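You operate a simulated robot arm through the tools that you are given. There is no shell and no other tool. Be economical: measure what you need, move in short steps, check, and stop when the job is done.

Carry out the task below with a simulated robot arm. There is one attempt and no reset: what you move stays moved.

TASK
Tip the water out of the orange dish into the grey tub and dry the dish.
Fine: the dish goes back on the teal mat; pink cloth, laid back after; leave the small brown dish.

The check looks at the end state, three seconds after you hand in, the way a careful person would. Anything else that was tipped, shoved, dropped, spilled or broken makes it a failure. Flat cloth is picked up by pressing the open fingertips on it (5 to 10 N) and closing them slowly along it; thin cloth reads only 2 to 8 mm in the jaws.

THE ROBOT
A 7-joint arm with a two-finger parallel gripper, fixed in place. Base frame: the origin is at the foot of the arm, x ahead of it, y to its left, z up; the work surface is at about z = 0.9. Readings come in m, degrees, newtons and seconds.
With the tool pointing down near the work surface it reaches from about 0.3 to 0.68 m from the base axis. Its first joint turns from -66.0 to 66.0 degrees. Payload 1.57 kg.
Tool frame: the origin (TCP) lies between the finger pads and is the grasp point; the fingertips stand 0.03 m ahead of it; z points along the fingers, y is the line along which they close. Largest opening 0.11 m; finger width 0.024, thickness 0.012; the body of the gripper, 0.048 by 0.112 m, starts 0.078 m behind the TCP.
Orientation is that of the tool frame in the base frame, as a unit quaternion [w, x, y, z]. With the fingers straight down and closing along the base's y, the tool's x points along the base's -x, its y along +y and its z along -z.

THE INTERFACE
- The arm moves only by the tool send_rows. Its argument "rows" is a list of rows, each an object of numbers (a shift or turn left out is 0, a gripper value left out holds the last): "dx", "dy", "dz": the shift along the tool's x, y, z in units of 20 mm (1.0 is 20 mm); "ax", "ay", "az": the turn, a rotation vector about the tool's x, y, z in units of 4 degrees (1.0 is 4 degrees); "gripper": the finger opening in m, from 0 to 0.11. In form: [{"dx": .., "dy": .., "dz": .., "ax": .., "ay": .., "az": .., "gripper": ..}, ...]. A call has 1 to 20 rows; each row shifts and turns the commanded pose from where the row before left it, along the tool's axes as they then stand. A call with a number of a shift or a turn outside -1 to 1 is refused whole. Rows are played at 5 a second. More than 0.05 m and 8.6 degrees between two rows, or a gripper value outside its range, and nothing of the call is played. A pose out of reach is approached as far as the arm can. The call stops where the force on the tool passes 40 N (or 10 N more than at its start, if that is more) or the arm is blocked; 0.2 s more then pass. Each finger travels about 0.108 m/s and halts on what it meets, pressing with about 32 N; the grip force reading is that of the motor and also rises with nothing between the fingers. The clock runs only during rows and for 0.2 s after the last one: add rows that do not move to give the fingers time. The reply holds the time, the measured pose of the TCP, the force on the tool along the base axes, the opening and the grip force, in the units named above and with some noise.
- Cameras (640 x 400 px; columns grow to the right, rows downward): "scene" is fixed at [0.1508, -0.3769, 1.4245]; the picture's right is [0.90, -0.44, 0.00], its down [-0.16, -0.32, -0.93] and it looks along [0.41, 0.84, -0.36] (base axes); focal length 264 px, centre (320, 200). "wrist" rides on the gripper at [-0.036, 0, -0.08] in the tool frame; the picture's right is [0.00, -1.00, 0.00], its down [0.97, 0.00, -0.24] and it looks along [0.24, 0.00, 0.97] (tool axes); focal length 218 px, centre (320, 200).
- grab_frame(camera): a new picture of that camera. It takes no simulated time.
- measure_at(camera, pixels): there is no depth. For up to 12 entries [column, row, z] of the newest picture of that camera ("zoom" is the newest enlarged one), the place [x, y] in the base frame at which the ray of that pixel passes the height z, good to about 0.003 m. It takes no simulated time.
- enlarge(camera, box): a new picture of the part [left, top, right, bottom] of that camera's present view, enlarged. It takes no simulated time.
- job_done(): hands the job in; it is judged then, once.

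Keep the steps short. Do not move on a guess: measure, check each grasp and each placing, and mend mistakes. In all there are 80 turns and 38 pictures (those below and enlarged ones count). Leave the gripper open and the arm clear of the work at the hand-in unless told otherwise, and finish with a single line.

The tools are called after "Emit:" as a command line: name --argument value ..., lists and objects as JSON in quotes. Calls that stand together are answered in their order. send_rows: Moves the arm, as the interface text tells. Its arguments: {"type":"object","properties":{"rows":{"type":"array"}},"required":["rows"]} The other tools are called the same way: grab_frame (camera) takes a picture; measure_at (camera, pixels) gives the place at which the rays of pixels pass given heights; enlarge (camera, box) takes an enlarged picture of a part of a camera's view; job_done () hands the job in.

At the start:

```text
time_s: 0.0
ee_pos: [0.3426, 0.1138, 1.3058]
tcp_rot: [0.0, 0.0, 1.0, 0.001]
force: [-0.1, 0.1, 0.0]
width: 0.1097
grip_force: 0.1
```

scene: 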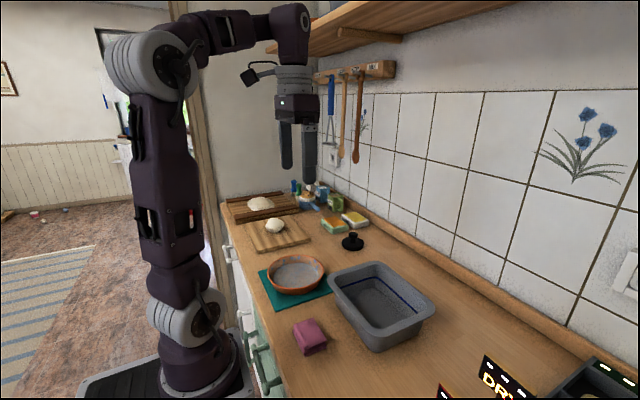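
wrist: 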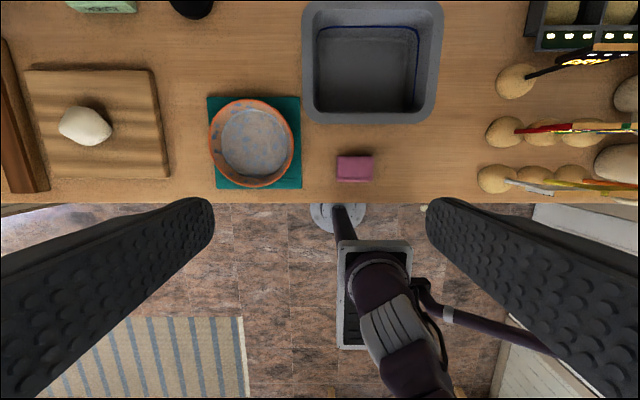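

I see the orange dish on the teal mat, the grey tub, and the pink cloth (folded) near the tub. I'll enlarge both and measure the positions.

Emit:
enlarge --camera "wrist" --box '[190, 0, 460, 210]'

Emit:
enlarge --camera "scene" --box '[220, 170, 460, 370]'

Emit:
measure_at --camera "wrist" --pixels '[[209, 143, 0.95], [294, 143, 0.95], [251, 99, 0.95], [251, 187, 0.95], [208, 97, 0.9], [301, 188, 0.9], [336, 156, 0.92], [373, 181, 0.92], [302, 3, 0.98], [443, 3, 0.98], [303, 122, 0.98], [436, 122, 0.98]]'

```text
1.90 times, centred on (325, 105) of wrist
```

zoom: 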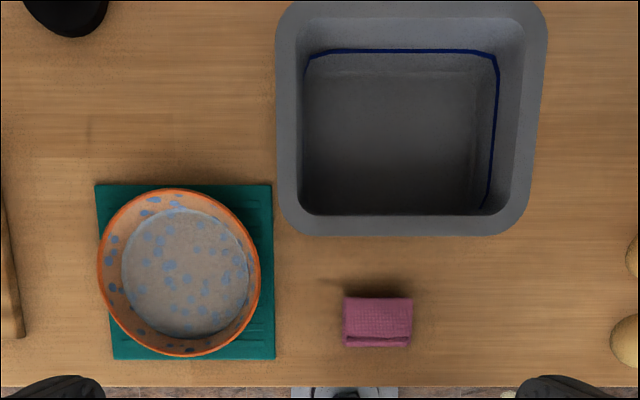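

```text
2.00 times, centred on (340, 270) of scene
```

zoom: 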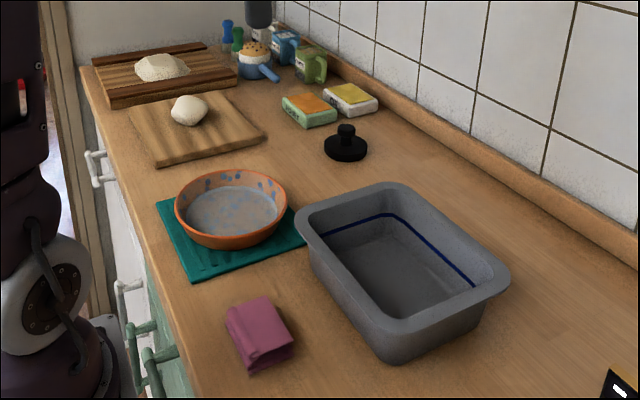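

```text
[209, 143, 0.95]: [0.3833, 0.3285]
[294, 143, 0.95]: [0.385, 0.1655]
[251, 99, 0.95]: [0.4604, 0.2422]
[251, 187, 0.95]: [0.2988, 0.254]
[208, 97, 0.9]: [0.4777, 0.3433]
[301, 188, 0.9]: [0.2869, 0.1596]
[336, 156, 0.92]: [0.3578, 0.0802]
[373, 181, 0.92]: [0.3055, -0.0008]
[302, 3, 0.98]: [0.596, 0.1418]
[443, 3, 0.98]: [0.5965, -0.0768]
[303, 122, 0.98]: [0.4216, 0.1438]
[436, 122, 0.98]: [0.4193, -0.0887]
```

The dish is wider than the jaws, so I'll pinch it by the rim. To get the heights of the dish, tub and cloth, I'll compare rays from the scene camera with those from the wrist.

Emit:
measure_at --camera "zoom" --pixels '[[231, 203, 0.94], [231, 203, 0.95], [231, 203, 0.96], [296, 218, 0.98], [296, 218, 1.0], [510, 277, 0.98], [510, 277, 1.0], [240, 247, 0.91], [240, 247, 0.9], [262, 297, 0.92], [292, 330, 0.92], [250, 373, 0.9]]'

Emit:
measure_at --camera "wrist" --pixels '[[252, 144, 0.94], [252, 144, 0.95], [252, 144, 0.96], [303, 110, 0.98], [303, 110, 1.0], [443, 10, 0.98], [443, 10, 1.0], [419, 107, 0.91], [318, 107, 0.91], [318, 22, 0.94], [420, 22, 0.94], [354, 168, 0.93]]'

```text
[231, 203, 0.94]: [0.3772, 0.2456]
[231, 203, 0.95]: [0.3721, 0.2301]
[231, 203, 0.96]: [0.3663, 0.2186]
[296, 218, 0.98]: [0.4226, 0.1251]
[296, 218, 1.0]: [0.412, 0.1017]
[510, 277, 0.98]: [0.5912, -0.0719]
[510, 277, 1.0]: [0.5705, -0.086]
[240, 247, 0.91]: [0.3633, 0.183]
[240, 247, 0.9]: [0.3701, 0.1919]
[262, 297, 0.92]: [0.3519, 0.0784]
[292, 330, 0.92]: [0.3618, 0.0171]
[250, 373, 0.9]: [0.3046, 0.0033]
```

```text
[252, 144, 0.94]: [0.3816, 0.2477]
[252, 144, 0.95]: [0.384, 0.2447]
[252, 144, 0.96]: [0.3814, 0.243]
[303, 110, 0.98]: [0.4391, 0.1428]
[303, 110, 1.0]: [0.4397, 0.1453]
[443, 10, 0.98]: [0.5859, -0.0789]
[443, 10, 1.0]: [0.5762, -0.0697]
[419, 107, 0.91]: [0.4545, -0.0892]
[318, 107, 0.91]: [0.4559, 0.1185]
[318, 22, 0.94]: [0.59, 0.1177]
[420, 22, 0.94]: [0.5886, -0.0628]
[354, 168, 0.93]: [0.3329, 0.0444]
```

Readings: dish rim centre ≈ (0.381, 0.247), z ≈ 0.94, radius ≈ 0.083. Tub rim z ≈ 0.98, opening x 0.445–0.585, y -0.06–0.12. Before holding any water, I'll test empty-handed whether the arm can do the pouring tilt over the tub, with the tool turning to point forward.

Emit:
send_rows --rows '[{"dx": -1, "dz": 0.6}, {"dx": -1, "dz": 0.6}, {"dx": -1, "dz": 0.6}, {"dx": -1, "dz": 0.6}, {"dx": -1, "dz": 0.6}, {"dx": -1, "dz": 0.6}, {"dx": -1, "dz": 0.6}, {"dx": -1, "dz": 0.6}, {"dx": -1, "dz": 0.6}, {"dx": -1, "dz": 0.6}, {"ay": -1}, {"ay": -1}, {"ay": -1}, {"ay": -1}, {"ay": -1}, {"ay": -1}, {"ay": -1}, {"ay": -1}, {"ay": -1}, {"ay": -1}]'

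Emit:
send_rows --rows '[{"ay": -1}, {"ay": -1}, {"ay": -1}, {"ay": -1}, {"ay": -1}, {"ay": -1}, {"ay": -1}, {"ay": -1}, {"ay": -1}, {"ay": -1}, {"ay": -1}, {"ay": -1}, {"ay": -1}, {"ay": -1}, {"ay": -1}, {"ay": -1}, {"ay": -1}]'

```text
time_s: 4.2
ee_pos: [0.5415, 0.1143, 1.184]
tcp_rot: [0.343, -0.001, 0.94, 0.002]
force: [-0.2, -0.4, -0.1]
width: 0.11
grip_force: 0.1
```

```text
time_s: 7.8
ee_pos: [0.5619, 0.1134, 1.1975]
tcp_rot: [0.79, 0.001, 0.614, -0.012]
force: [-0.9, -0.3, 0.5]
width: 0.11
grip_force: 0.0
out of reach, approached as far as the arm can: row 3, 4, 12, 13, 14
```

The tilt reaches about 104°. Now I'll back off to about 92° and check that it still works 8 cm lower, so the water has less far to fall.

Emit:
send_rows --rows '[{"ay": 1}, {"ay": 1}, {"ay": 1}, {"ay": 1}, {"dx": 1}, {"dx": 1}, {"dx": 1}, {"dx": 1}, {}, {}]'

Emit:
grab_frame --camera "scene"

```text
time_s: 10.0
ee_pos: [0.5671, 0.118, 1.1182]
tcp_rot: [0.695, 0.003, 0.718, -0.012]
force: [0.4, -1.1, 0.2]
width: 0.1099
grip_force: 0.1
out of reach, approached as far as the arm can: row 7
```

```text
33 pictures are left
```

scene: 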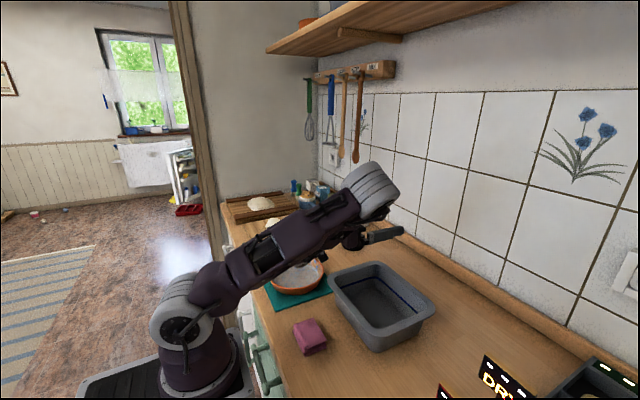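

The pose holds: 88° tilt at z 1.12. Now I'll straighten the tool again, with the fingers down, raising it a bit first.

Emit:
send_rows --rows '[{"dx": -1}, {"dx": -1}, {"ay": 1}, {"ay": 1}, {"ay": 1}, {"ay": 1}, {"ay": 1}, {"ay": 1}, {"ay": 1}, {"ay": 1}, {"ay": 1}, {"ay": 1}, {"ay": 1}, {"ay": 1}, {"ay": 1}, {"ay": 1}, {"ay": 1}, {"ay": 1}, {"ay": 1}, {"ay": 1}]'

Emit:
send_rows --rows '[{"ay": 1}, {"ay": 1}, {"ay": 1}, {"ay": 1}, {"ay": 1, "gripper": 0.05}, {"dx": 1, "dy": 1}, {"dx": 1, "dy": 1}, {"dx": 1, "dy": 1}, {"dx": 1, "dy": 1}, {"dx": 1, "dy": 1}, {"dx": 1, "dy": 1}, {"dx": 1, "dy": 1}, {"dx": 1, "dy": 1}, {"dy": 1}, {"dy": 1}, {}]'

Emit:
grab_frame --camera "wrist"

```text
time_s: 14.2
ee_pos: [0.5659, 0.1169, 1.1587]
tcp_rot: [0.14, 0.009, 0.99, -0.009]
force: [-0.4, -1.1, 0.6]
width: 0.1103
grip_force: 0.0
```

```text
time_s: 17.6
ee_pos: [0.412, 0.3187, 1.1658]
tcp_rot: [-0.034, 0.01, 0.999, -0.007]
force: [-0.1, -0.3, -0.3]
width: 0.0503
grip_force: 0.1
```

```text
32 pictures are left
```

wrist: 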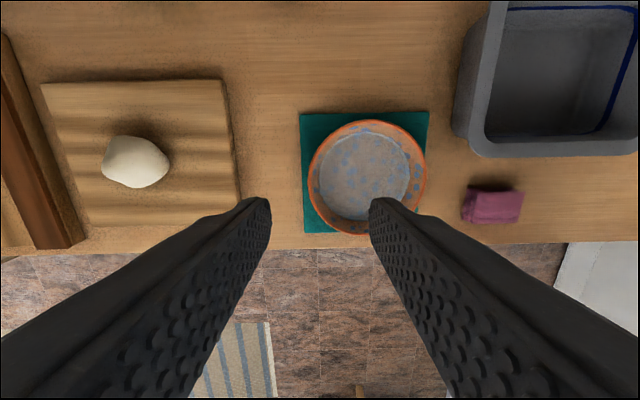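

The tool is over-turned by about 4°, so I'll correct that, then measure the rim from this closer view: left edge near (308,180), right (428,172), top (371,120).

Emit:
send_rows --rows '[{"ay": -1, "dx": 0.7}, {"dx": 0.7}, {}]'

Emit:
enlarge --camera "wrist" --box '[220, 90, 460, 240]'

```text
time_s: 18.4
ee_pos: [0.3823, 0.3198, 1.1668]
tcp_rot: [0.001, 0.01, 1.0, -0.006]
force: [-0.3, -1.0, 0.9]
width: 0.0499
grip_force: 0.1
```

```text
2.67 times, centred on (340, 165) of wrist
```

zoom: 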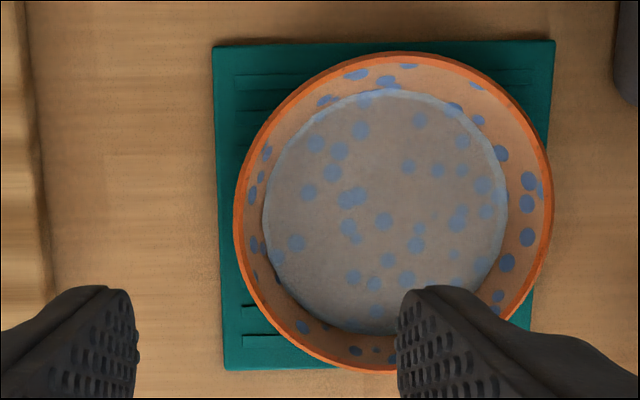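

Emit:
measure_at --camera "zoom" --pixels '[[234, 212, 0.94], [553, 200, 0.94], [395, 51, 0.94], [390, 373, 0.94], [245, 212, 0.94], [263, 210, 0.92], [507, 205, 0.92], [385, 90, 0.92], [382, 334, 0.92], [212, 47, 0.905], [533, 330, 0.905], [40, 200, 0.92]]'

```text
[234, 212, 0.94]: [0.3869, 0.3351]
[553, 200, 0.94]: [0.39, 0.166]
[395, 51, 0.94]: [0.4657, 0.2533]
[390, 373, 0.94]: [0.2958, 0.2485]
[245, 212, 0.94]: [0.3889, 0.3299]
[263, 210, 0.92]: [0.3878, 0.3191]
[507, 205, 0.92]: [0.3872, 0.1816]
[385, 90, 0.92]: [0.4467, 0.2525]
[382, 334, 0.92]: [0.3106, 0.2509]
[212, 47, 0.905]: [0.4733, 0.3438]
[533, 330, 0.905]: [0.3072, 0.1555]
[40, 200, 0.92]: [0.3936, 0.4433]
```

Rim: centre (0.382, 0.2505), outer radius 0.0845, the wall at +y lying at y 0.330–0.335. The wall flares out. I'll lean the fingers 12° to match it, open to 0.04, and come down to z ≈ 0.99 above the +y rim.

Emit:
send_rows --rows '[{"ax": 1, "gripper": 0.04}, {"ax": 1}, {"ax": 1}, {"dy": 0.274, "dz": 0.947}, {"dy": 0.274, "dz": 0.947}, {"dy": 0.274, "dz": 0.947}, {"dy": 0.274, "dz": 0.947}, {"dy": 0.274, "dz": 0.947}, {"dy": 0.274, "dz": 0.947}, {"dy": 0.274, "dz": 0.947}, {"dy": 0.274, "dz": 0.947}, {"dy": 0.274, "dz": 0.947}, {}]'

Emit:
grab_frame --camera "wrist"

```text
time_s: 21.2
ee_pos: [0.3821, 0.3308, 0.9906]
tcp_rot: [0.0, 0.01, 0.994, -0.11]
force: [0.0, -0.5, 0.2]
width: 0.0401
grip_force: 0.1
```

```text
30 pictures are left
```

wrist: 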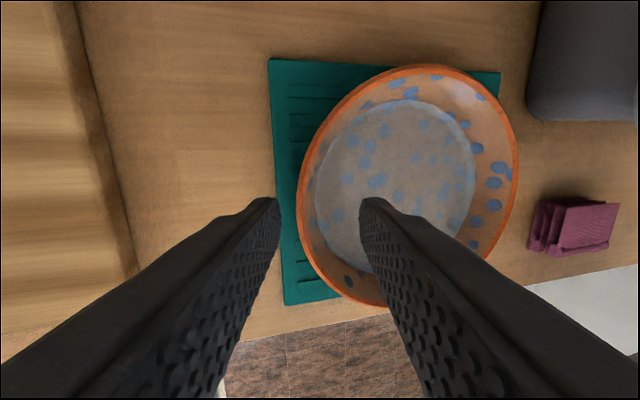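

Emit:
measure_at --camera "wrist" --pixels '[[296, 200, 0.94], [306, 200, 0.94], [518, 165, 0.94], [410, 66, 0.94], [318, 200, 0.92]]'

```text
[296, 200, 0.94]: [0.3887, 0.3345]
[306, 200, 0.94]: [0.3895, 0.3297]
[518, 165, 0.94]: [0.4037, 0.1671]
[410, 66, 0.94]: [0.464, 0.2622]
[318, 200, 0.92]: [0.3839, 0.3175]
```

The rim wall agrees (y 0.330–0.3345), so I'll straddle it, coming down to z ≈ 0.947.

Emit:
send_rows --rows '[{"dy": 0.14, "dz": 0.53}, {"dy": 0.14, "dz": 0.53}, {"dy": 0.14, "dz": 0.53}, {"dy": 0.14, "dz": 0.53}, {}]'

Emit:
grab_frame --camera "wrist"

```text
time_s: 22.4
ee_pos: [0.3844, 0.3329, 0.9467]
tcp_rot: [0.0, 0.009, 0.994, -0.111]
force: [-0.2, 0.3, 0.7]
width: 0.0403
grip_force: 0.0
```

```text
29 pictures are left
```

wrist: 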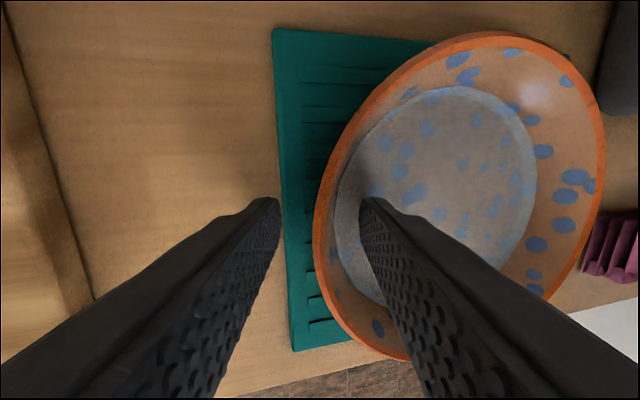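

The rim sits between the fingers and there's no contact. I'll close slowly.

Emit:
send_rows --rows '[{"gripper": 0.032}, {"gripper": 0.024}, {"gripper": 0.018}, {"gripper": 0.014}, {"gripper": 0.01}, {"gripper": 0.006}, {"gripper": 0.002}, {"gripper": 0.0}, {}, {}]'

Emit:
grab_frame --camera "wrist"

```text
time_s: 24.6
ee_pos: [0.3849, 0.3329, 0.947]
tcp_rot: [0.0, 0.01, 0.994, -0.11]
force: [-2.5, 0.8, 7.7]
width: 0.0136
grip_force: 29.9
```

```text
28 pictures are left
```

wrist: 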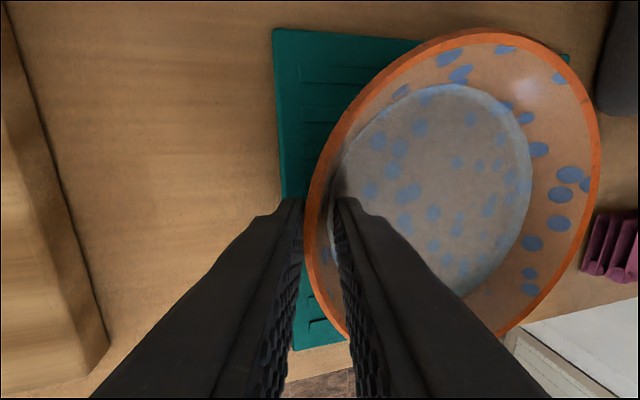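

It holds the wall (width 13.6 mm, 30 N). I'll lift slowly, 3 cm straight up, and check that it stays level.

Emit:
send_rows --rows '[{"dy": -0.055, "dz": -0.245}, {"dy": -0.055, "dz": -0.245}, {"dy": -0.055, "dz": -0.245}, {"dy": -0.055, "dz": -0.245}, {"dy": -0.055, "dz": -0.245}, {"dy": -0.055, "dz": -0.245}, {}, {}]'

Emit:
enlarge --camera "scene" --box '[220, 170, 460, 370]'

```text
time_s: 26.4
ee_pos: [0.3836, 0.3306, 0.9769]
tcp_rot: [0.0, 0.011, 0.994, -0.111]
force: [-0.9, -2.4, 0.2]
width: 0.0093
grip_force: 28.0
```

```text
2.00 times, centred on (340, 270) of scene
```

zoom: 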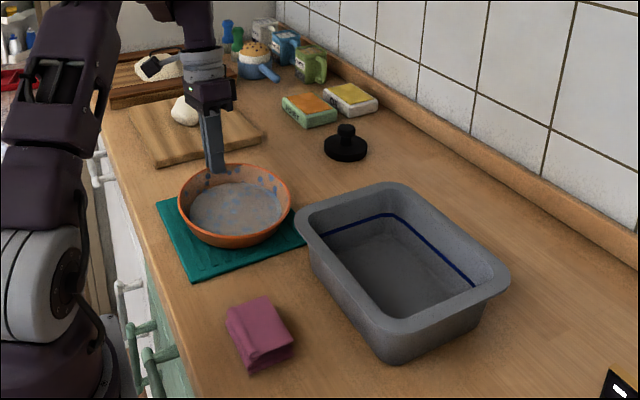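

The width shrank to 9.3 mm and there's almost no load, so the fingers probably slid up the wall. I'll look from the wrist.

Emit:
grab_frame --camera "wrist"

```text
26 pictures are left
```

wrist: 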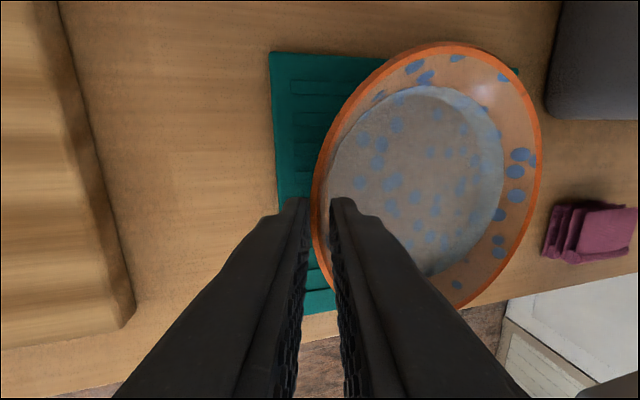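

The dish stayed on the mat and the pads slid up, because the wall slopes more (about 29°) than the 12° lean of the fingers. I'll open, rise, lean to 28°, and measure again.

Emit:
send_rows --rows '[{"gripper": 0.04}, {}, {"dy": -0.11, "dz": -0.49}, {"dy": -0.11, "dz": -0.49}, {"dy": -0.11, "dz": -0.49}, {"ax": 1}, {"ax": 1}, {"ax": 1}, {"ax": 1}, {}]'

Emit:
grab_frame --camera "wrist"

```text
time_s: 28.6
ee_pos: [0.3835, 0.3325, 1.0064]
tcp_rot: [-0.001, 0.009, 0.968, -0.25]
force: [0.2, -0.2, 0.3]
width: 0.04
grip_force: 0.0
```

```text
25 pictures are left
```

wrist: 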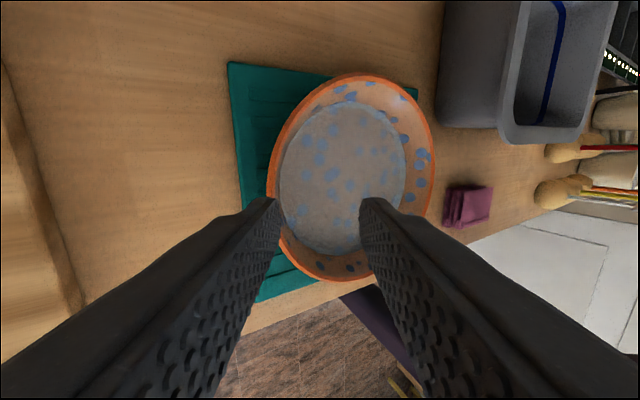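

Emit:
measure_at --camera "wrist" --pixels '[[266, 190, 0.94], [275, 190, 0.94], [435, 150, 0.94], [360, 75, 0.94], [352, 282, 0.94], [279, 190, 0.92], [227, 62, 0.905]]'

```text
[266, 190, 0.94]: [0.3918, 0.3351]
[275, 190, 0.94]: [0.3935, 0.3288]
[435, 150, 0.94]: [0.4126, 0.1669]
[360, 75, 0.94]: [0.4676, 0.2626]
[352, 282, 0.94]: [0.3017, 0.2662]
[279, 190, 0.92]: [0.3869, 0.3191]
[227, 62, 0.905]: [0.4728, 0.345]
```

Dish centre ≈ (0.384, 0.2505), still level on the mat. I'll shift sideways 32 mm, narrow to 0.028, and advance along the slope of the wall, with a check just before the end.

Emit:
send_rows --rows '[{"dy": 0.8, "gripper": 0.03}, {"dy": 0.79}, {"dz": 0.5}, {"dz": 0.5}, {"dz": 0.5}, {}]'

Emit:
grab_frame --camera "wrist"

```text
time_s: 30.0
ee_pos: [0.3842, 0.3463, 0.9655]
tcp_rot: [-0.001, 0.009, 0.969, -0.248]
force: [0.2, -0.3, -0.4]
width: 0.03
grip_force: 0.0
```

```text
24 pictures are left
```

wrist: 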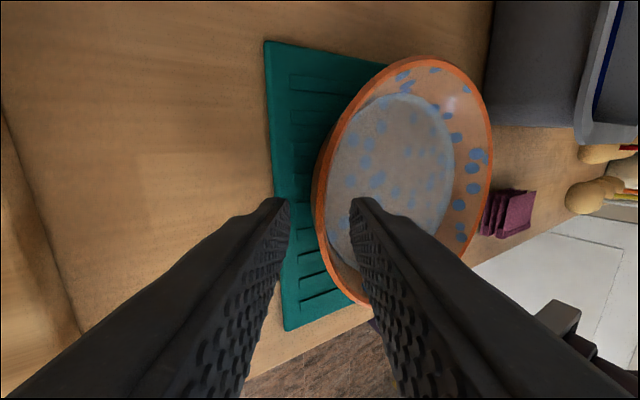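

The rim sits centred at column ~318, between the tips. I'll advance the last 19 mm and close.

Emit:
send_rows --rows '[{"dz": 0.32}, {"dz": 0.32}, {"dz": 0.32}, {}]'

Emit:
send_rows --rows '[{"gripper": 0.024}, {"gripper": 0.018}, {"gripper": 0.014}, {"gripper": 0.01}, {"gripper": 0.006}, {"gripper": 0.002}, {"gripper": 0.0}, {}, {}]'

Emit:
grab_frame --camera "wrist"

```text
time_s: 31.0
ee_pos: [0.3841, 0.3366, 0.9482]
tcp_rot: [-0.001, 0.009, 0.969, -0.248]
force: [-0.2, -0.7, 0.1]
width: 0.0302
grip_force: 0.1
```

```text
time_s: 33.0
ee_pos: [0.3843, 0.3379, 0.9483]
tcp_rot: [-0.001, 0.01, 0.969, -0.248]
force: [0.3, 0.4, -4.8]
width: 0.009
grip_force: 27.6
```

```text
23 pictures are left
```

wrist: 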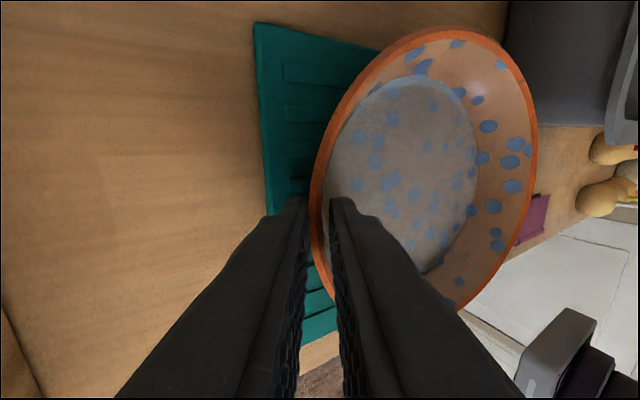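

A better seat this time, at 9 mm. I'll lift slowly by 2 cm.

Emit:
send_rows --rows '[{"dy": -0.08, "dz": -0.145}, {"dy": -0.08, "dz": -0.145}, {"dy": -0.08, "dz": -0.145}, {"dy": -0.08, "dz": -0.145}, {"dy": -0.08, "dz": -0.145}, {"dy": -0.08, "dz": -0.145}, {}, {}]'

Emit:
enlarge --camera "scene" --box '[220, 170, 460, 370]'

```text
time_s: 34.8
ee_pos: [0.3833, 0.3365, 0.9687]
tcp_rot: [0.0, 0.01, 0.969, -0.248]
force: [-0.4, -0.3, -4.3]
width: 0.0086
grip_force: 27.2
```

```text
2.00 times, centred on (340, 270) of scene
```

zoom: 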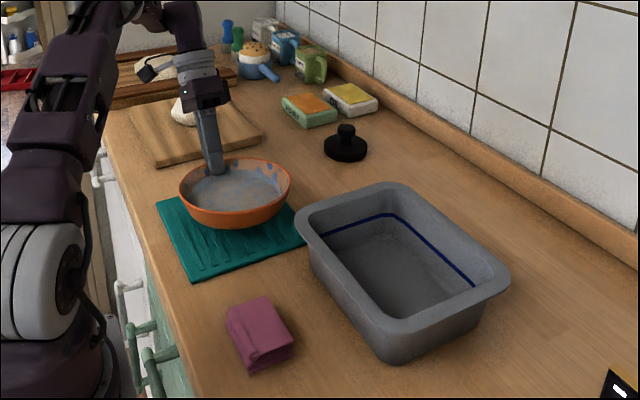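

The dish is lifted (4.5 N load, width steady). I'll raise it 15 cm gently and check again.

Emit:
send_rows --rows '[{"dy": -0.15, "dz": -0.27}, {"dy": -0.24, "dz": -0.44}, {"dy": -0.29, "dz": -0.525}, {"dy": -0.29, "dz": -0.525}, {"dy": -0.29, "dz": -0.525}, {"dy": -0.29, "dz": -0.525}, {"dy": -0.29, "dz": -0.525}, {"dy": -0.29, "dz": -0.525}, {"dy": -0.29, "dz": -0.525}, {"dy": -0.29, "dz": -0.525}, {"dy": -0.29, "dz": -0.525}, {"dy": -0.29, "dz": -0.525}, {"dy": -0.24, "dz": -0.44}, {"dy": -0.15, "dz": -0.27}, {}, {}]'

Emit:
grab_frame --camera "scene"

```text
time_s: 38.2
ee_pos: [0.383, 0.3362, 1.1199]
tcp_rot: [-0.002, 0.01, 0.969, -0.249]
force: [-0.2, 0.0, -5.7]
width: 0.0084
grip_force: 27.7
```

```text
21 pictures are left
```

scene: 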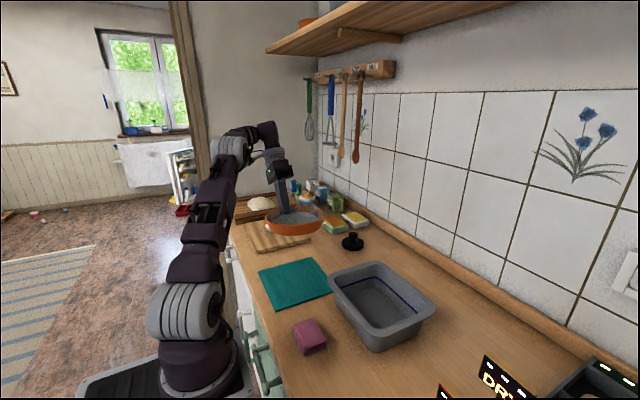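

Level and steady. I'll carry it smoothly over the tub, to TCP ≈ (0.56, 0.117, 1.12), which puts the dish centre at y ≈ 0.03.

Emit:
send_rows --rows '[{"dx": -0.194, "dy": -0.212, "dz": 0.117}, {"dx": -0.34, "dy": -0.37, "dz": 0.205}, {"dx": -0.486, "dy": -0.529, "dz": 0.293}, {"dx": -0.486, "dy": -0.529, "dz": 0.293}, {"dx": -0.486, "dy": -0.529, "dz": 0.293}, {"dx": -0.486, "dy": -0.529, "dz": 0.293}, {"dx": -0.486, "dy": -0.529, "dz": 0.293}, {"dx": -0.486, "dy": -0.529, "dz": 0.293}, {"dx": -0.486, "dy": -0.529, "dz": 0.293}, {"dx": -0.486, "dy": -0.529, "dz": 0.293}, {"dx": -0.486, "dy": -0.529, "dz": 0.293}, {"dx": -0.486, "dy": -0.529, "dz": 0.293}, {"dx": -0.486, "dy": -0.529, "dz": 0.293}, {"dx": -0.486, "dy": -0.529, "dz": 0.293}, {"dx": -0.486, "dy": -0.529, "dz": 0.293}, {"dx": -0.486, "dy": -0.529, "dz": 0.293}, {"dx": -0.486, "dy": -0.529, "dz": 0.293}, {"dx": -0.486, "dy": -0.529, "dz": 0.293}, {"dx": -0.34, "dy": -0.37, "dz": 0.205}, {"dx": -0.194, "dy": -0.212, "dz": 0.117}]'

Emit:
enlarge --camera "scene" --box '[220, 170, 460, 370]'

```text
time_s: 42.4
ee_pos: [0.5545, 0.1126, 1.1196]
tcp_rot: [-0.001, 0.01, 0.968, -0.249]
force: [0.0, -0.8, -4.7]
width: 0.0088
grip_force: 26.9
```

```text
2.00 times, centred on (340, 270) of scene
```

zoom: 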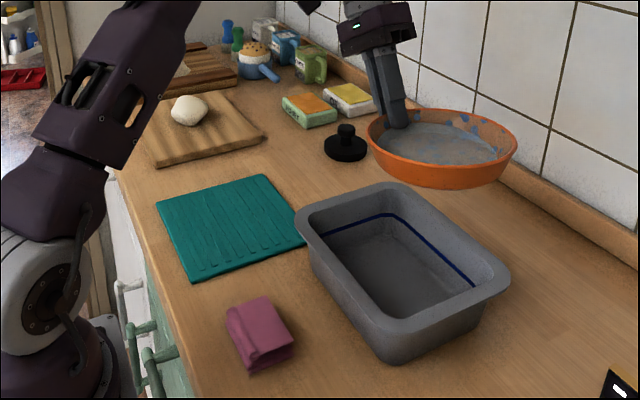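

The dish is over the tub: centre (0.555, 0.026), pouring lip at x ≈ 0.47, inside the opening. I'll tilt slowly (10°/s) about the base y axis, near edge down.

Emit:
send_rows --rows '[{"dx": -0.3}, {"ay": -0.4375, "az": 0.2425}, {"ay": -0.4375, "az": 0.2425}, {"ay": -0.4375, "az": 0.2425}, {"ay": -0.4375, "az": 0.2425}, {"ay": -0.4375, "az": 0.2425}, {"ay": -0.4375, "az": 0.2425}, {"ay": -0.4375, "az": 0.2425}, {"ay": -0.4375, "az": 0.2425}, {"ay": -0.4375, "az": 0.2425}, {"ay": -0.4375, "az": 0.2425}, {"ay": -0.4375, "az": 0.2425}, {"ay": -0.4375, "az": 0.2425}, {"ay": -0.4375, "az": 0.2425}, {"ay": -0.4375, "az": 0.2425}, {"ay": -0.4375, "az": 0.2425}, {"ay": -0.4375, "az": 0.2425}, {"ay": -0.4375, "az": 0.2425}, {"ay": -0.4375, "az": 0.2425}, {}]'

Emit:
enlarge --camera "scene" --box '[220, 170, 460, 370]'

```text
time_s: 46.6
ee_pos: [0.5618, 0.1125, 1.1195]
tcp_rot: [0.298, 0.087, 0.92, -0.239]
force: [-0.1, 0.8, -4.1]
width: 0.0085
grip_force: 27.4
```

```text
2.00 times, centred on (340, 270) of scene
```

zoom: 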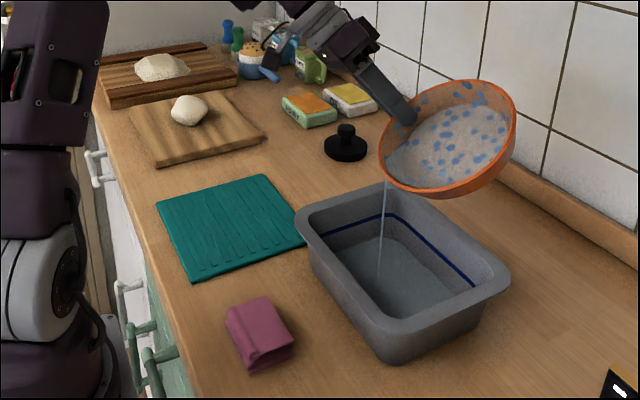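

Water is pouring into the tub. I'll keep tilting.

Emit:
send_rows --rows '[{}, {"ay": -0.525, "az": 0.291}, {"ay": -0.525, "az": 0.291}, {"ay": -0.525, "az": 0.291}, {"ay": -0.525, "az": 0.291}, {"ay": -0.525, "az": 0.291}, {"ay": -0.525, "az": 0.291}, {"ay": -0.525, "az": 0.291}, {"ay": -0.525, "az": 0.291}, {"ay": -0.525, "az": 0.291}, {"ay": -0.525, "az": 0.291}, {"ay": -0.525, "az": 0.291}, {"ay": -0.525, "az": 0.291}, {"ay": -0.525, "az": 0.291}, {"ay": -0.525, "az": 0.291}, {"ay": -0.525, "az": 0.291}, {"ay": -0.525, "az": 0.291}, {"ay": -0.525, "az": 0.291}, {"ay": -0.525, "az": 0.291}, {"ay": -0.525, "az": 0.291}]'

Emit:
send_rows --rows '[{"ay": -0.525, "az": 0.291}, {"ay": -0.525, "az": 0.291}, {"ay": -0.525, "az": 0.291}, {"ay": -0.525, "az": 0.291}, {"ay": -0.525, "az": 0.291}, {"ay": -0.525, "az": 0.291}, {}, {}, {}, {}, {}]'

Emit:
enlarge --camera "scene" --box '[220, 170, 460, 370]'

```text
time_s: 50.8
ee_pos: [0.5613, 0.1119, 1.1196]
tcp_rot: [0.632, 0.171, 0.73, -0.194]
force: [0.2, 0.0, -3.9]
width: 0.009
grip_force: 27.2
```

```text
time_s: 53.2
ee_pos: [0.5633, 0.1127, 1.1201]
tcp_rot: [0.717, 0.194, 0.646, -0.175]
force: [-0.5, -0.1, -4.1]
width: 0.0085
grip_force: 26.9
```

```text
2.00 times, centred on (340, 270) of scene
```

zoom: 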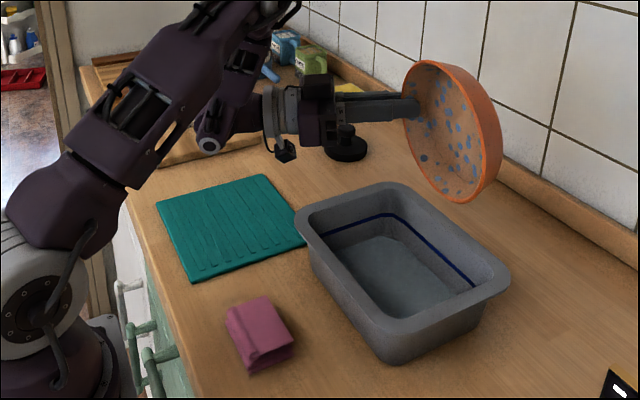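

The dish is empty and nothing has spilled. I'll let it drip a moment and turn it back level.

Emit:
send_rows --rows '[{}, {}, {}, {}, {}, {}, {"ay": 0.875, "az": -0.485}, {"ay": 0.875, "az": -0.485}, {"ay": 0.875, "az": -0.485}, {"ay": 0.875, "az": -0.485}, {"ay": 0.875, "az": -0.485}, {"ay": 0.875, "az": -0.485}, {"ay": 0.875, "az": -0.485}, {"ay": 0.875, "az": -0.485}, {"ay": 0.875, "az": -0.485}, {"ay": 0.875, "az": -0.485}, {"ay": 0.875, "az": -0.485}, {"ay": 0.875, "az": -0.485}]'

Emit:
send_rows --rows '[{"ay": 0.875, "az": -0.485}, {"ay": 0.875, "az": -0.485}, {"ay": 0.875, "az": -0.485}, {"ay": 0.875, "az": -0.485}, {"ay": 0.875, "az": -0.485}, {"ay": 0.875, "az": -0.485}, {"ay": 0.875, "az": -0.485}, {"ay": 0.875, "az": -0.485}, {"ay": 0.875, "az": -0.485}, {"ay": 0.875, "az": -0.485}, {"ay": 0.875, "az": -0.485}, {"ay": 0.875, "az": -0.485}, {}]'

```text
time_s: 57.0
ee_pos: [0.561, 0.1116, 1.1196]
tcp_rot: [0.393, 0.112, 0.883, -0.231]
force: [0.3, 0.7, -3.9]
width: 0.0085
grip_force: 27.7
```

```text
time_s: 59.8
ee_pos: [0.5618, 0.1124, 1.1213]
tcp_rot: [-0.003, 0.009, 0.968, -0.249]
force: [0.0, 0.6, -3.7]
width: 0.0082
grip_force: 27.2
```

Level again. I'll carry it back above the mat, to TCP (0.384, 0.337).

Emit:
send_rows --rows '[{"dx": 0.195, "dy": 0.216, "dz": -0.12}, {"dx": 0.342, "dy": 0.378, "dz": -0.209}, {"dx": 0.488, "dy": 0.54, "dz": -0.299}, {"dx": 0.488, "dy": 0.54, "dz": -0.299}, {"dx": 0.488, "dy": 0.54, "dz": -0.299}, {"dx": 0.488, "dy": 0.54, "dz": -0.299}, {"dx": 0.488, "dy": 0.54, "dz": -0.299}, {"dx": 0.488, "dy": 0.54, "dz": -0.299}, {"dx": 0.488, "dy": 0.54, "dz": -0.299}, {"dx": 0.488, "dy": 0.54, "dz": -0.299}, {"dx": 0.488, "dy": 0.54, "dz": -0.299}, {"dx": 0.488, "dy": 0.54, "dz": -0.299}, {"dx": 0.488, "dy": 0.54, "dz": -0.299}, {"dx": 0.488, "dy": 0.54, "dz": -0.299}, {"dx": 0.488, "dy": 0.54, "dz": -0.299}, {"dx": 0.488, "dy": 0.54, "dz": -0.299}, {"dx": 0.488, "dy": 0.54, "dz": -0.299}, {"dx": 0.488, "dy": 0.54, "dz": -0.299}, {"dx": 0.342, "dy": 0.378, "dz": -0.209}, {"dx": 0.195, "dy": 0.216, "dz": -0.12}]'

Emit:
send_rows --rows '[{}, {}]'

```text
time_s: 64.0
ee_pos: [0.3874, 0.3406, 1.1212]
tcp_rot: [-0.002, 0.009, 0.968, -0.249]
force: [1.2, 0.4, -3.5]
width: 0.0084
grip_force: 27.4
```

```text
time_s: 64.6
ee_pos: [0.3876, 0.3399, 1.1209]
tcp_rot: [-0.001, 0.01, 0.968, -0.249]
force: [-0.8, 0.1, -4.1]
width: 0.0084
grip_force: 27.7
```

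Over the mat. I'll lower to ≈0.97 and then creep down to contact.

Emit:
send_rows --rows '[{"dx": 0.15, "dy": -0.09, "dz": 0.05}, {"dy": 0.28, "dz": 0.505}, {"dy": 0.28, "dz": 0.505}, {"dy": 0.28, "dz": 0.505}, {"dy": 0.28, "dz": 0.505}, {"dy": 0.28, "dz": 0.505}, {"dy": 0.28, "dz": 0.505}, {"dy": 0.28, "dz": 0.505}, {"dy": 0.28, "dz": 0.505}, {"dy": 0.28, "dz": 0.505}, {"dy": 0.28, "dz": 0.505}, {"dy": 0.28, "dz": 0.505}, {"dy": 0.28, "dz": 0.505}, {"dy": 0.28, "dz": 0.505}, {"dy": 0.12, "dz": 0.22}, {"dy": 0.12, "dz": 0.22}, {"dy": 0.12, "dz": 0.22}, {"dy": 0.06, "dz": 0.11}, {"dy": 0.06, "dz": 0.11}, {}]'

```text
time_s: 68.8
ee_pos: [0.3851, 0.3389, 0.9502]
tcp_rot: [-0.002, 0.01, 0.969, -0.248]
force: [-0.9, -0.3, -4.1]
width: 0.0084
grip_force: 27.3
```

It's still hanging (−4 N). I'll creep down in 1 mm steps.

Emit:
send_rows --rows '[{"dy": 0.025, "dz": 0.045}, {"dy": 0.025, "dz": 0.045}, {"dy": 0.025, "dz": 0.045}, {}]'

Emit:
enlarge --camera "scene" --box '[240, 220, 360, 320]'

```text
time_s: 69.8
ee_pos: [0.3858, 0.3385, 0.9485]
tcp_rot: [-0.001, 0.01, 0.969, -0.248]
force: [-1.8, 3.4, 12.5]
width: 0.0084
grip_force: 27.9
```

```text
4.00 times, centred on (300, 270) of scene
```

zoom: 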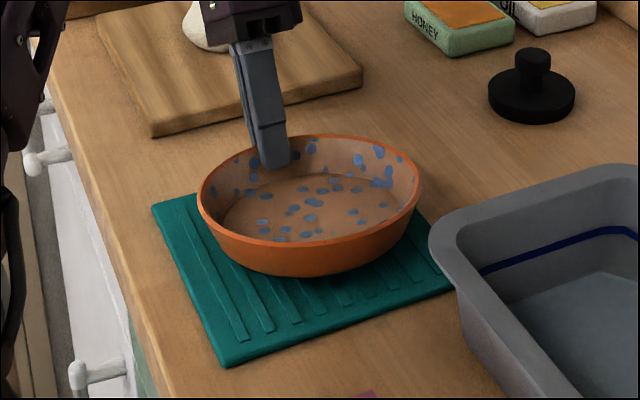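

Contact: 12.5 N upward, and the dish is on the mat. I'll open and back out along the fingers.

Emit:
send_rows --rows '[{"gripper": 0.014}, {"gripper": 0.02}, {"gripper": 0.03}, {}, {"dz": -0.5}, {"dz": -0.5}, {"dz": -0.5}, {"dz": -0.5}, {"dz": -0.7}, {"dz": -0.7}, {}]'

Emit:
enlarge --camera "scene" --box '[240, 230, 360, 360]'

```text
time_s: 72.2
ee_pos: [0.386, 0.3734, 1.0071]
tcp_rot: [-0.001, 0.009, 0.968, -0.249]
force: [0.1, -1.0, -0.1]
width: 0.0304
grip_force: 0.0
```

```text
3.08 times, centred on (300, 295) of scene
```

zoom: 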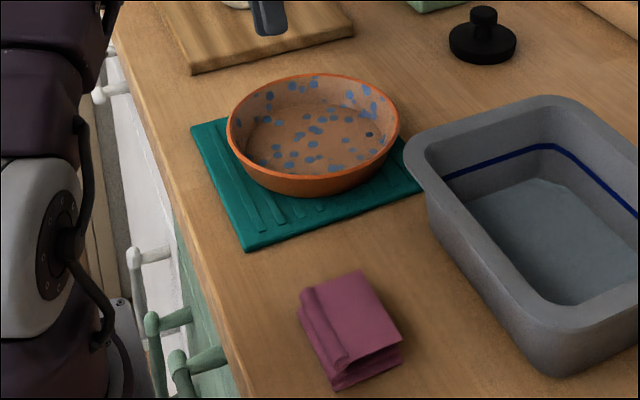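

The dish sits level on the mat. Now for the cloth: I'll rise, straighten the tool, and go above it near (0.333, 0.04).

Emit:
send_rows --rows '[{"dy": -0.485, "dz": -0.875}, {"dy": -0.485, "dz": -0.875}, {"dy": -0.485, "dz": -0.875}, {"dy": -0.485, "dz": -0.875}, {"dy": -0.485, "dz": -0.875}, {"ax": -1}, {"ax": -1}, {"ax": -1}, {"ax": -1}, {"ax": -1}, {"ax": -1}, {"ax": -1, "gripper": 0.08}, {}]'

Emit:
send_rows --rows '[{"dx": 0.16, "dy": -1}, {"dx": 0.16, "dy": -1}, {"dx": 0.16, "dy": -1}, {"dx": 0.16, "dy": -1}, {"dx": 0.16, "dy": -1}, {"dx": 0.16, "dy": -1}, {"dx": 0.16, "dy": -1}, {"dx": 0.16, "dy": -1}, {"dx": 0.16, "dy": -1}, {"dx": 0.16, "dy": -1}, {"dx": 0.16, "dy": -1}, {"dx": 0.16, "dy": -1}, {"dx": 0.16, "dy": -1}, {"dx": 0.16, "dy": -1}, {"dx": 0.16, "dy": -1}, {"dx": 0.16, "dy": -1}, {"dx": 0.16, "dy": -0.6}, {}]'

Emit:
grab_frame --camera "wrist"

```text
time_s: 75.0
ee_pos: [0.3777, 0.3649, 1.0963]
tcp_rot: [0.001, 0.009, 1.0, -0.007]
force: [0.0, -0.1, 0.5]
width: 0.0799
grip_force: 0.2
out of reach, approached as far as the arm can: row 4, 5
```

```text
time_s: 78.8
ee_pos: [0.3177, 0.0336, 1.1015]
tcp_rot: [0.001, 0.01, 1.0, -0.007]
force: [-1.5, 0.1, 0.1]
width: 0.08
grip_force: 0.1
```

```text
15 pictures are left
```

wrist: 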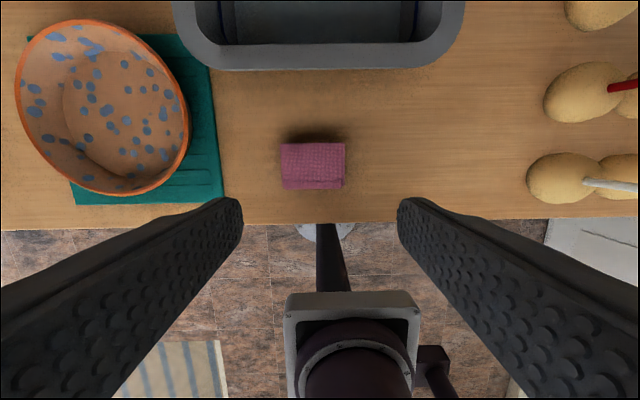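

Emit:
measure_at --camera "wrist" --pixels '[[281, 143, 0.92], [345, 143, 0.92], [282, 188, 0.92], [345, 188, 0.91], [312, 178, 0.92], [320, 205, 0.92]]'

Emit:
enlarge --camera "scene" --box '[280, 300, 340, 370]'

```text
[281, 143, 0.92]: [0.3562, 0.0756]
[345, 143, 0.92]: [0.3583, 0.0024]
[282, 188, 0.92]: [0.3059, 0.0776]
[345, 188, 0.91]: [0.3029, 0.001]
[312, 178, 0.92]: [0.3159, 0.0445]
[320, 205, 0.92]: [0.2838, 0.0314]
```

```text
5.71 times, centred on (310, 335) of scene
```

zoom: 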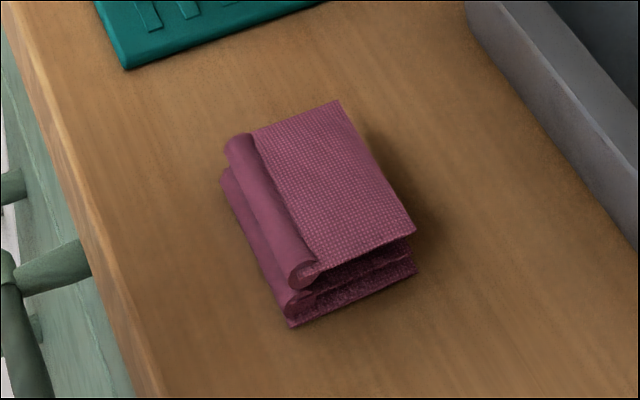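

The cloth is a folded stack, x 0.303–0.358, y 0.002–0.077, top ≈ 0.92. I'll grasp it across its short side (x). First I turn the tool 90° above its centre (0.331, 0.039).

Emit:
send_rows --rows '[{"dx": -0.65, "dy": 0.27}, {"az": 1}, {"az": 1}, {"az": 1}, {"az": 1}, {"az": 1}, {"az": 1}, {"az": 1}, {"az": 1}, {"az": 1}, {"az": 1}, {"az": 1}, {"az": 1}, {"az": 1}, {"az": 1}, {"az": 1}, {"az": 1}, {"az": 1}, {"az": 1}, {"az": 1}]'

Emit:
send_rows --rows '[{"az": 1}, {"az": 1}, {"az": 1}, {"az": 0.5}, {"dz": 1}, {"dz": 1}, {"dz": 1}, {"dz": 1}, {"dz": 1}, {"dz": 1}, {}]'

Emit:
grab_frame --camera "wrist"

```text
time_s: 83.0
ee_pos: [0.3305, 0.0377, 1.1027]
tcp_rot: [0.004, 0.624, 0.782, -0.005]
force: [0.4, 0.0, -0.3]
width: 0.0798
grip_force: 0.1
```

```text
time_s: 85.4
ee_pos: [0.3319, 0.0367, 0.9811]
tcp_rot: [0.005, 0.714, 0.7, -0.004]
force: [-0.4, 0.6, -0.7]
width: 0.0798
grip_force: 0.1
```

```text
13 pictures are left
```

wrist: 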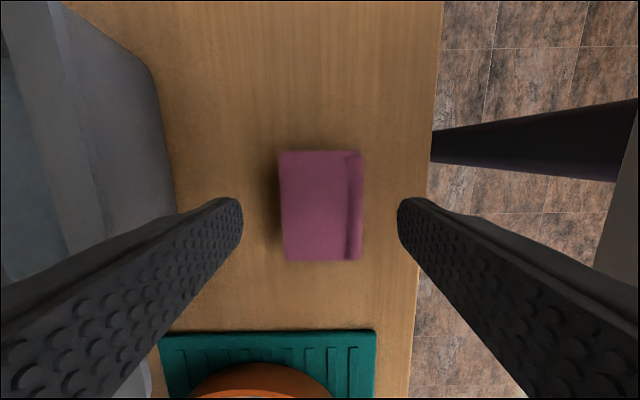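

The cloth is centred between the fingers, at (321,205). I'll lower to z 0.937 (tips at 0.907) and close slowly.

Emit:
send_rows --rows '[{"dz": 0.55}, {"dz": 0.55}, {"dz": 0.55}, {"dz": 0.55}, {"gripper": 0.07}, {"gripper": 0.064}, {"gripper": 0.058}, {"gripper": 0.052}, {"gripper": 0.048}, {"gripper": 0.044}, {}, {}]'

Emit:
grab_frame --camera "wrist"

```text
time_s: 88.0
ee_pos: [0.3313, 0.0374, 0.9375]
tcp_rot: [0.006, 0.714, 0.7, -0.004]
force: [0.4, 0.4, 0.3]
width: 0.0539
grip_force: 32.3
```

```text
12 pictures are left
```

wrist: 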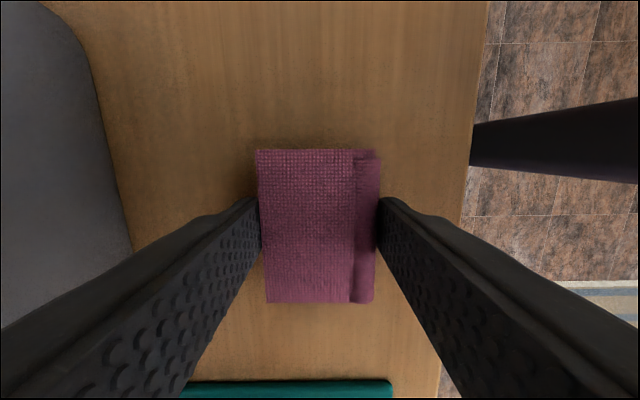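

The cloth is held firmly (53.9 mm, 32 N). I'll lift 12 cm, confirm it came along, and move towards the dish with a look at it.

Emit:
send_rows --rows '[{"dz": -0.5}, {"dz": -1}, {"dz": -1}, {"dz": -1}, {"dz": -1}, {"dz": -1}, {"dz": -0.5}, {"dx": 0.9, "dy": 0.45}, {"dx": 0.9, "dy": 0.45}, {"dx": 0.9, "dy": 0.45}, {"dx": 0.9, "dy": 0.45}, {"dx": 0.9, "dy": 0.45}, {"dx": 0.9, "dy": 0.45}, {}]'

Emit:
grab_frame --camera "wrist"

```text
time_s: 91.0
ee_pos: [0.3863, 0.1443, 1.0556]
tcp_rot: [0.005, 0.714, 0.7, -0.004]
force: [0.0, 0.4, 0.3]
width: 0.0537
grip_force: 31.6
```

```text
11 pictures are left
```

wrist: 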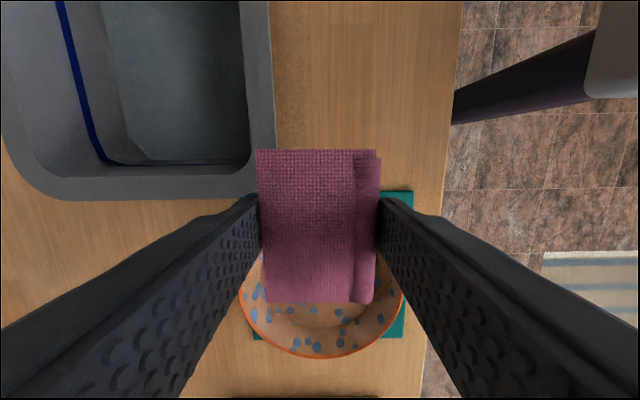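

Emit:
measure_at --camera "wrist" --pixels '[[239, 290, 0.94], [405, 290, 0.94], [322, 358, 0.94], [250, 325, 0.94], [396, 318, 0.94]]'

Emit:
enlarge --camera "scene" --box '[260, 240, 350, 310]'

```text
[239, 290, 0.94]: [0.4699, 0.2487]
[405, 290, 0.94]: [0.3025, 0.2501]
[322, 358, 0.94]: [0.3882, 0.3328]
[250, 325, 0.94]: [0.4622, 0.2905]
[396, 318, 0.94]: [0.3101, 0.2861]
```

```text
5.71 times, centred on (305, 275) of scene
```

zoom: 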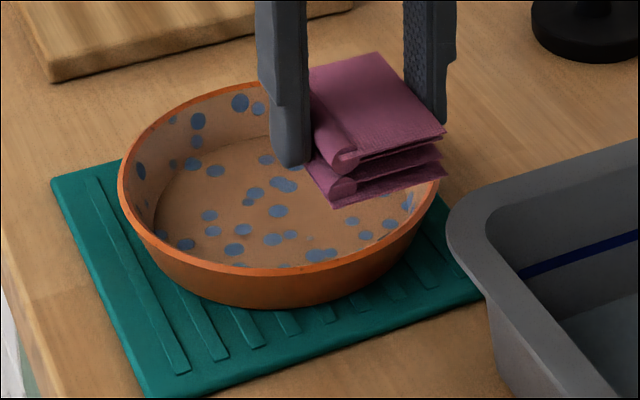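

Dish centre (0.386, 0.249). I'll move over it and descend to z ≈ 0.97, then creep.

Emit:
send_rows --rows '[{"dx": 0.875}, {"dx": 0.875}, {"dx": 0.875}, {"dx": 0.875}, {"dx": 0.875}, {"dx": 0.875}, {"dz": 0.7}, {"dz": 0.7}, {"dz": 0.7}, {"dz": 0.7}, {"dz": 0.7}, {"dz": 0.5}, {"dz": 0.25}, {}]'

Emit:
send_rows --rows '[{"dz": 0.15}, {"dz": 0.15}, {"dz": 0.15}, {"dz": 0.1}, {}]'

```text
time_s: 94.0
ee_pos: [0.3897, 0.2484, 0.9673]
tcp_rot: [0.005, 0.714, 0.7, -0.004]
force: [-1.2, -0.6, -1.1]
width: 0.0536
grip_force: 31.4
```

```text
time_s: 95.2
ee_pos: [0.3889, 0.2482, 0.9574]
tcp_rot: [0.006, 0.713, 0.701, -0.005]
force: [-0.4, 0.1, -0.4]
width: 0.0535
grip_force: 31.6
```

No contact yet. I'll creep in 1 mm steps, with a small x correction.

Emit:
send_rows --rows '[{"dz": 0.05, "dy": -0.07}, {"dz": 0.05, "dy": -0.07}, {"dz": 0.05}, {"dz": 0.05}, {}]'

Emit:
send_rows --rows '[{"dz": 0.05}, {"dz": 0.05}, {}]'

```text
time_s: 96.4
ee_pos: [0.3868, 0.2486, 0.9531]
tcp_rot: [0.005, 0.713, 0.701, -0.005]
force: [-0.1, 0.2, -0.8]
width: 0.0536
grip_force: 31.6
```

```text
time_s: 97.2
ee_pos: [0.3862, 0.2495, 0.952]
tcp_rot: [0.005, 0.714, 0.7, -0.004]
force: [-0.9, -0.6, -1.6]
width: 0.0537
grip_force: 32.1
```

Emit:
send_rows --rows '[{"dz": 0.05}, {"dz": 0.05}, {}]'

Emit:
send_rows --rows '[{"dz": 0.05}, {"dz": 0.05}, {}]'

```text
time_s: 98.0
ee_pos: [0.3869, 0.2485, 0.9499]
tcp_rot: [0.006, 0.713, 0.701, -0.004]
force: [-1.3, -1.3, 23.3]
width: 0.054
grip_force: 32.3
```

```text
time_s: 98.8
ee_pos: [0.3865, 0.2497, 0.9481]
tcp_rot: [0.006, 0.713, 0.701, -0.003]
force: [-0.4, 1.2, 37.5]
width: 0.0537
grip_force: 32.0
```

Contact came at z ≈ 0.950, and the press is now too firm. I'll ease up to a light press and test with a small wipe.

Emit:
send_rows --rows '[{"dz": -0.16}, {}]'

Emit:
send_rows --rows '[{"dx": 0.25}, {"dx": 0.25}, {}]'

```text
time_s: 99.4
ee_pos: [0.386, 0.2471, 0.9503]
tcp_rot: [0.005, 0.713, 0.701, -0.005]
force: [0.6, -0.5, -0.1]
width: 0.0539
grip_force: 31.5
```

```text
time_s: 100.2
ee_pos: [0.3866, 0.2569, 0.9504]
tcp_rot: [0.005, 0.714, 0.7, -0.005]
force: [-0.4, -0.4, -0.4]
width: 0.0539
grip_force: 32.8
```

Emit:
send_rows --rows '[{"dz": 0.06}, {"dx": -0.25}, {"dx": -0.25}, {"dx": -0.25}, {"dx": -0.25}, {}]'

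```text
time_s: 101.6
ee_pos: [0.3864, 0.2387, 0.95]
tcp_rot: [0.006, 0.714, 0.7, -0.004]
force: [-0.4, 1.0, -0.5]
width: 0.0537
grip_force: 31.7
```

Emit:
send_rows --rows '[{"dz": 0.04}, {"dx": 0.25}, {"dx": 0.25}, {}]'

```text
time_s: 102.6
ee_pos: [0.3863, 0.2487, 0.9498]
tcp_rot: [0.006, 0.714, 0.7, -0.005]
force: [-0.4, -0.6, -0.9]
width: 0.0538
grip_force: 32.0
```

Emit:
send_rows --rows '[{"dz": 0.05}, {}]'

Emit:
send_rows --rows '[{"dz": 0.04}, {}]'

```text
time_s: 103.2
ee_pos: [0.3865, 0.2497, 0.9485]
tcp_rot: [0.005, 0.714, 0.7, -0.004]
force: [-4.7, -2.1, 17.4]
width: 0.0537
grip_force: 32.8
```

```text
time_s: 103.8
ee_pos: [0.3864, 0.25, 0.9479]
tcp_rot: [0.007, 0.713, 0.701, -0.002]
force: [0.0, 0.0, 35.9]
width: 0.0538
grip_force: 31.9
```

Emit:
send_rows --rows '[{"dz": -0.065}, {}]'

Emit:
send_rows --rows '[{"dx": 0.3}, {"dx": 0.3}, {"dx": -0.3, "dy": 0.15}, {"dx": -0.3, "dy": 0.15}, {"dx": -0.3, "dy": 0.1}, {"dx": -0.3, "dy": -0.1}, {"dx": 0.3, "dy": -0.3}, {"dx": 0.3, "dy": -0.3}, {"dy": 0.3}, {}]'

```text
time_s: 104.4
ee_pos: [0.3862, 0.2487, 0.9479]
tcp_rot: [0.006, 0.714, 0.7, -0.004]
force: [6.9, 3.5, 13.4]
width: 0.0539
grip_force: 31.8
```

```text
time_s: 106.6
ee_pos: [0.3867, 0.2488, 0.9483]
tcp_rot: [0.006, 0.714, 0.7, -0.005]
force: [-5.0, 2.5, 7.7]
width: 0.0536
grip_force: 31.7
```

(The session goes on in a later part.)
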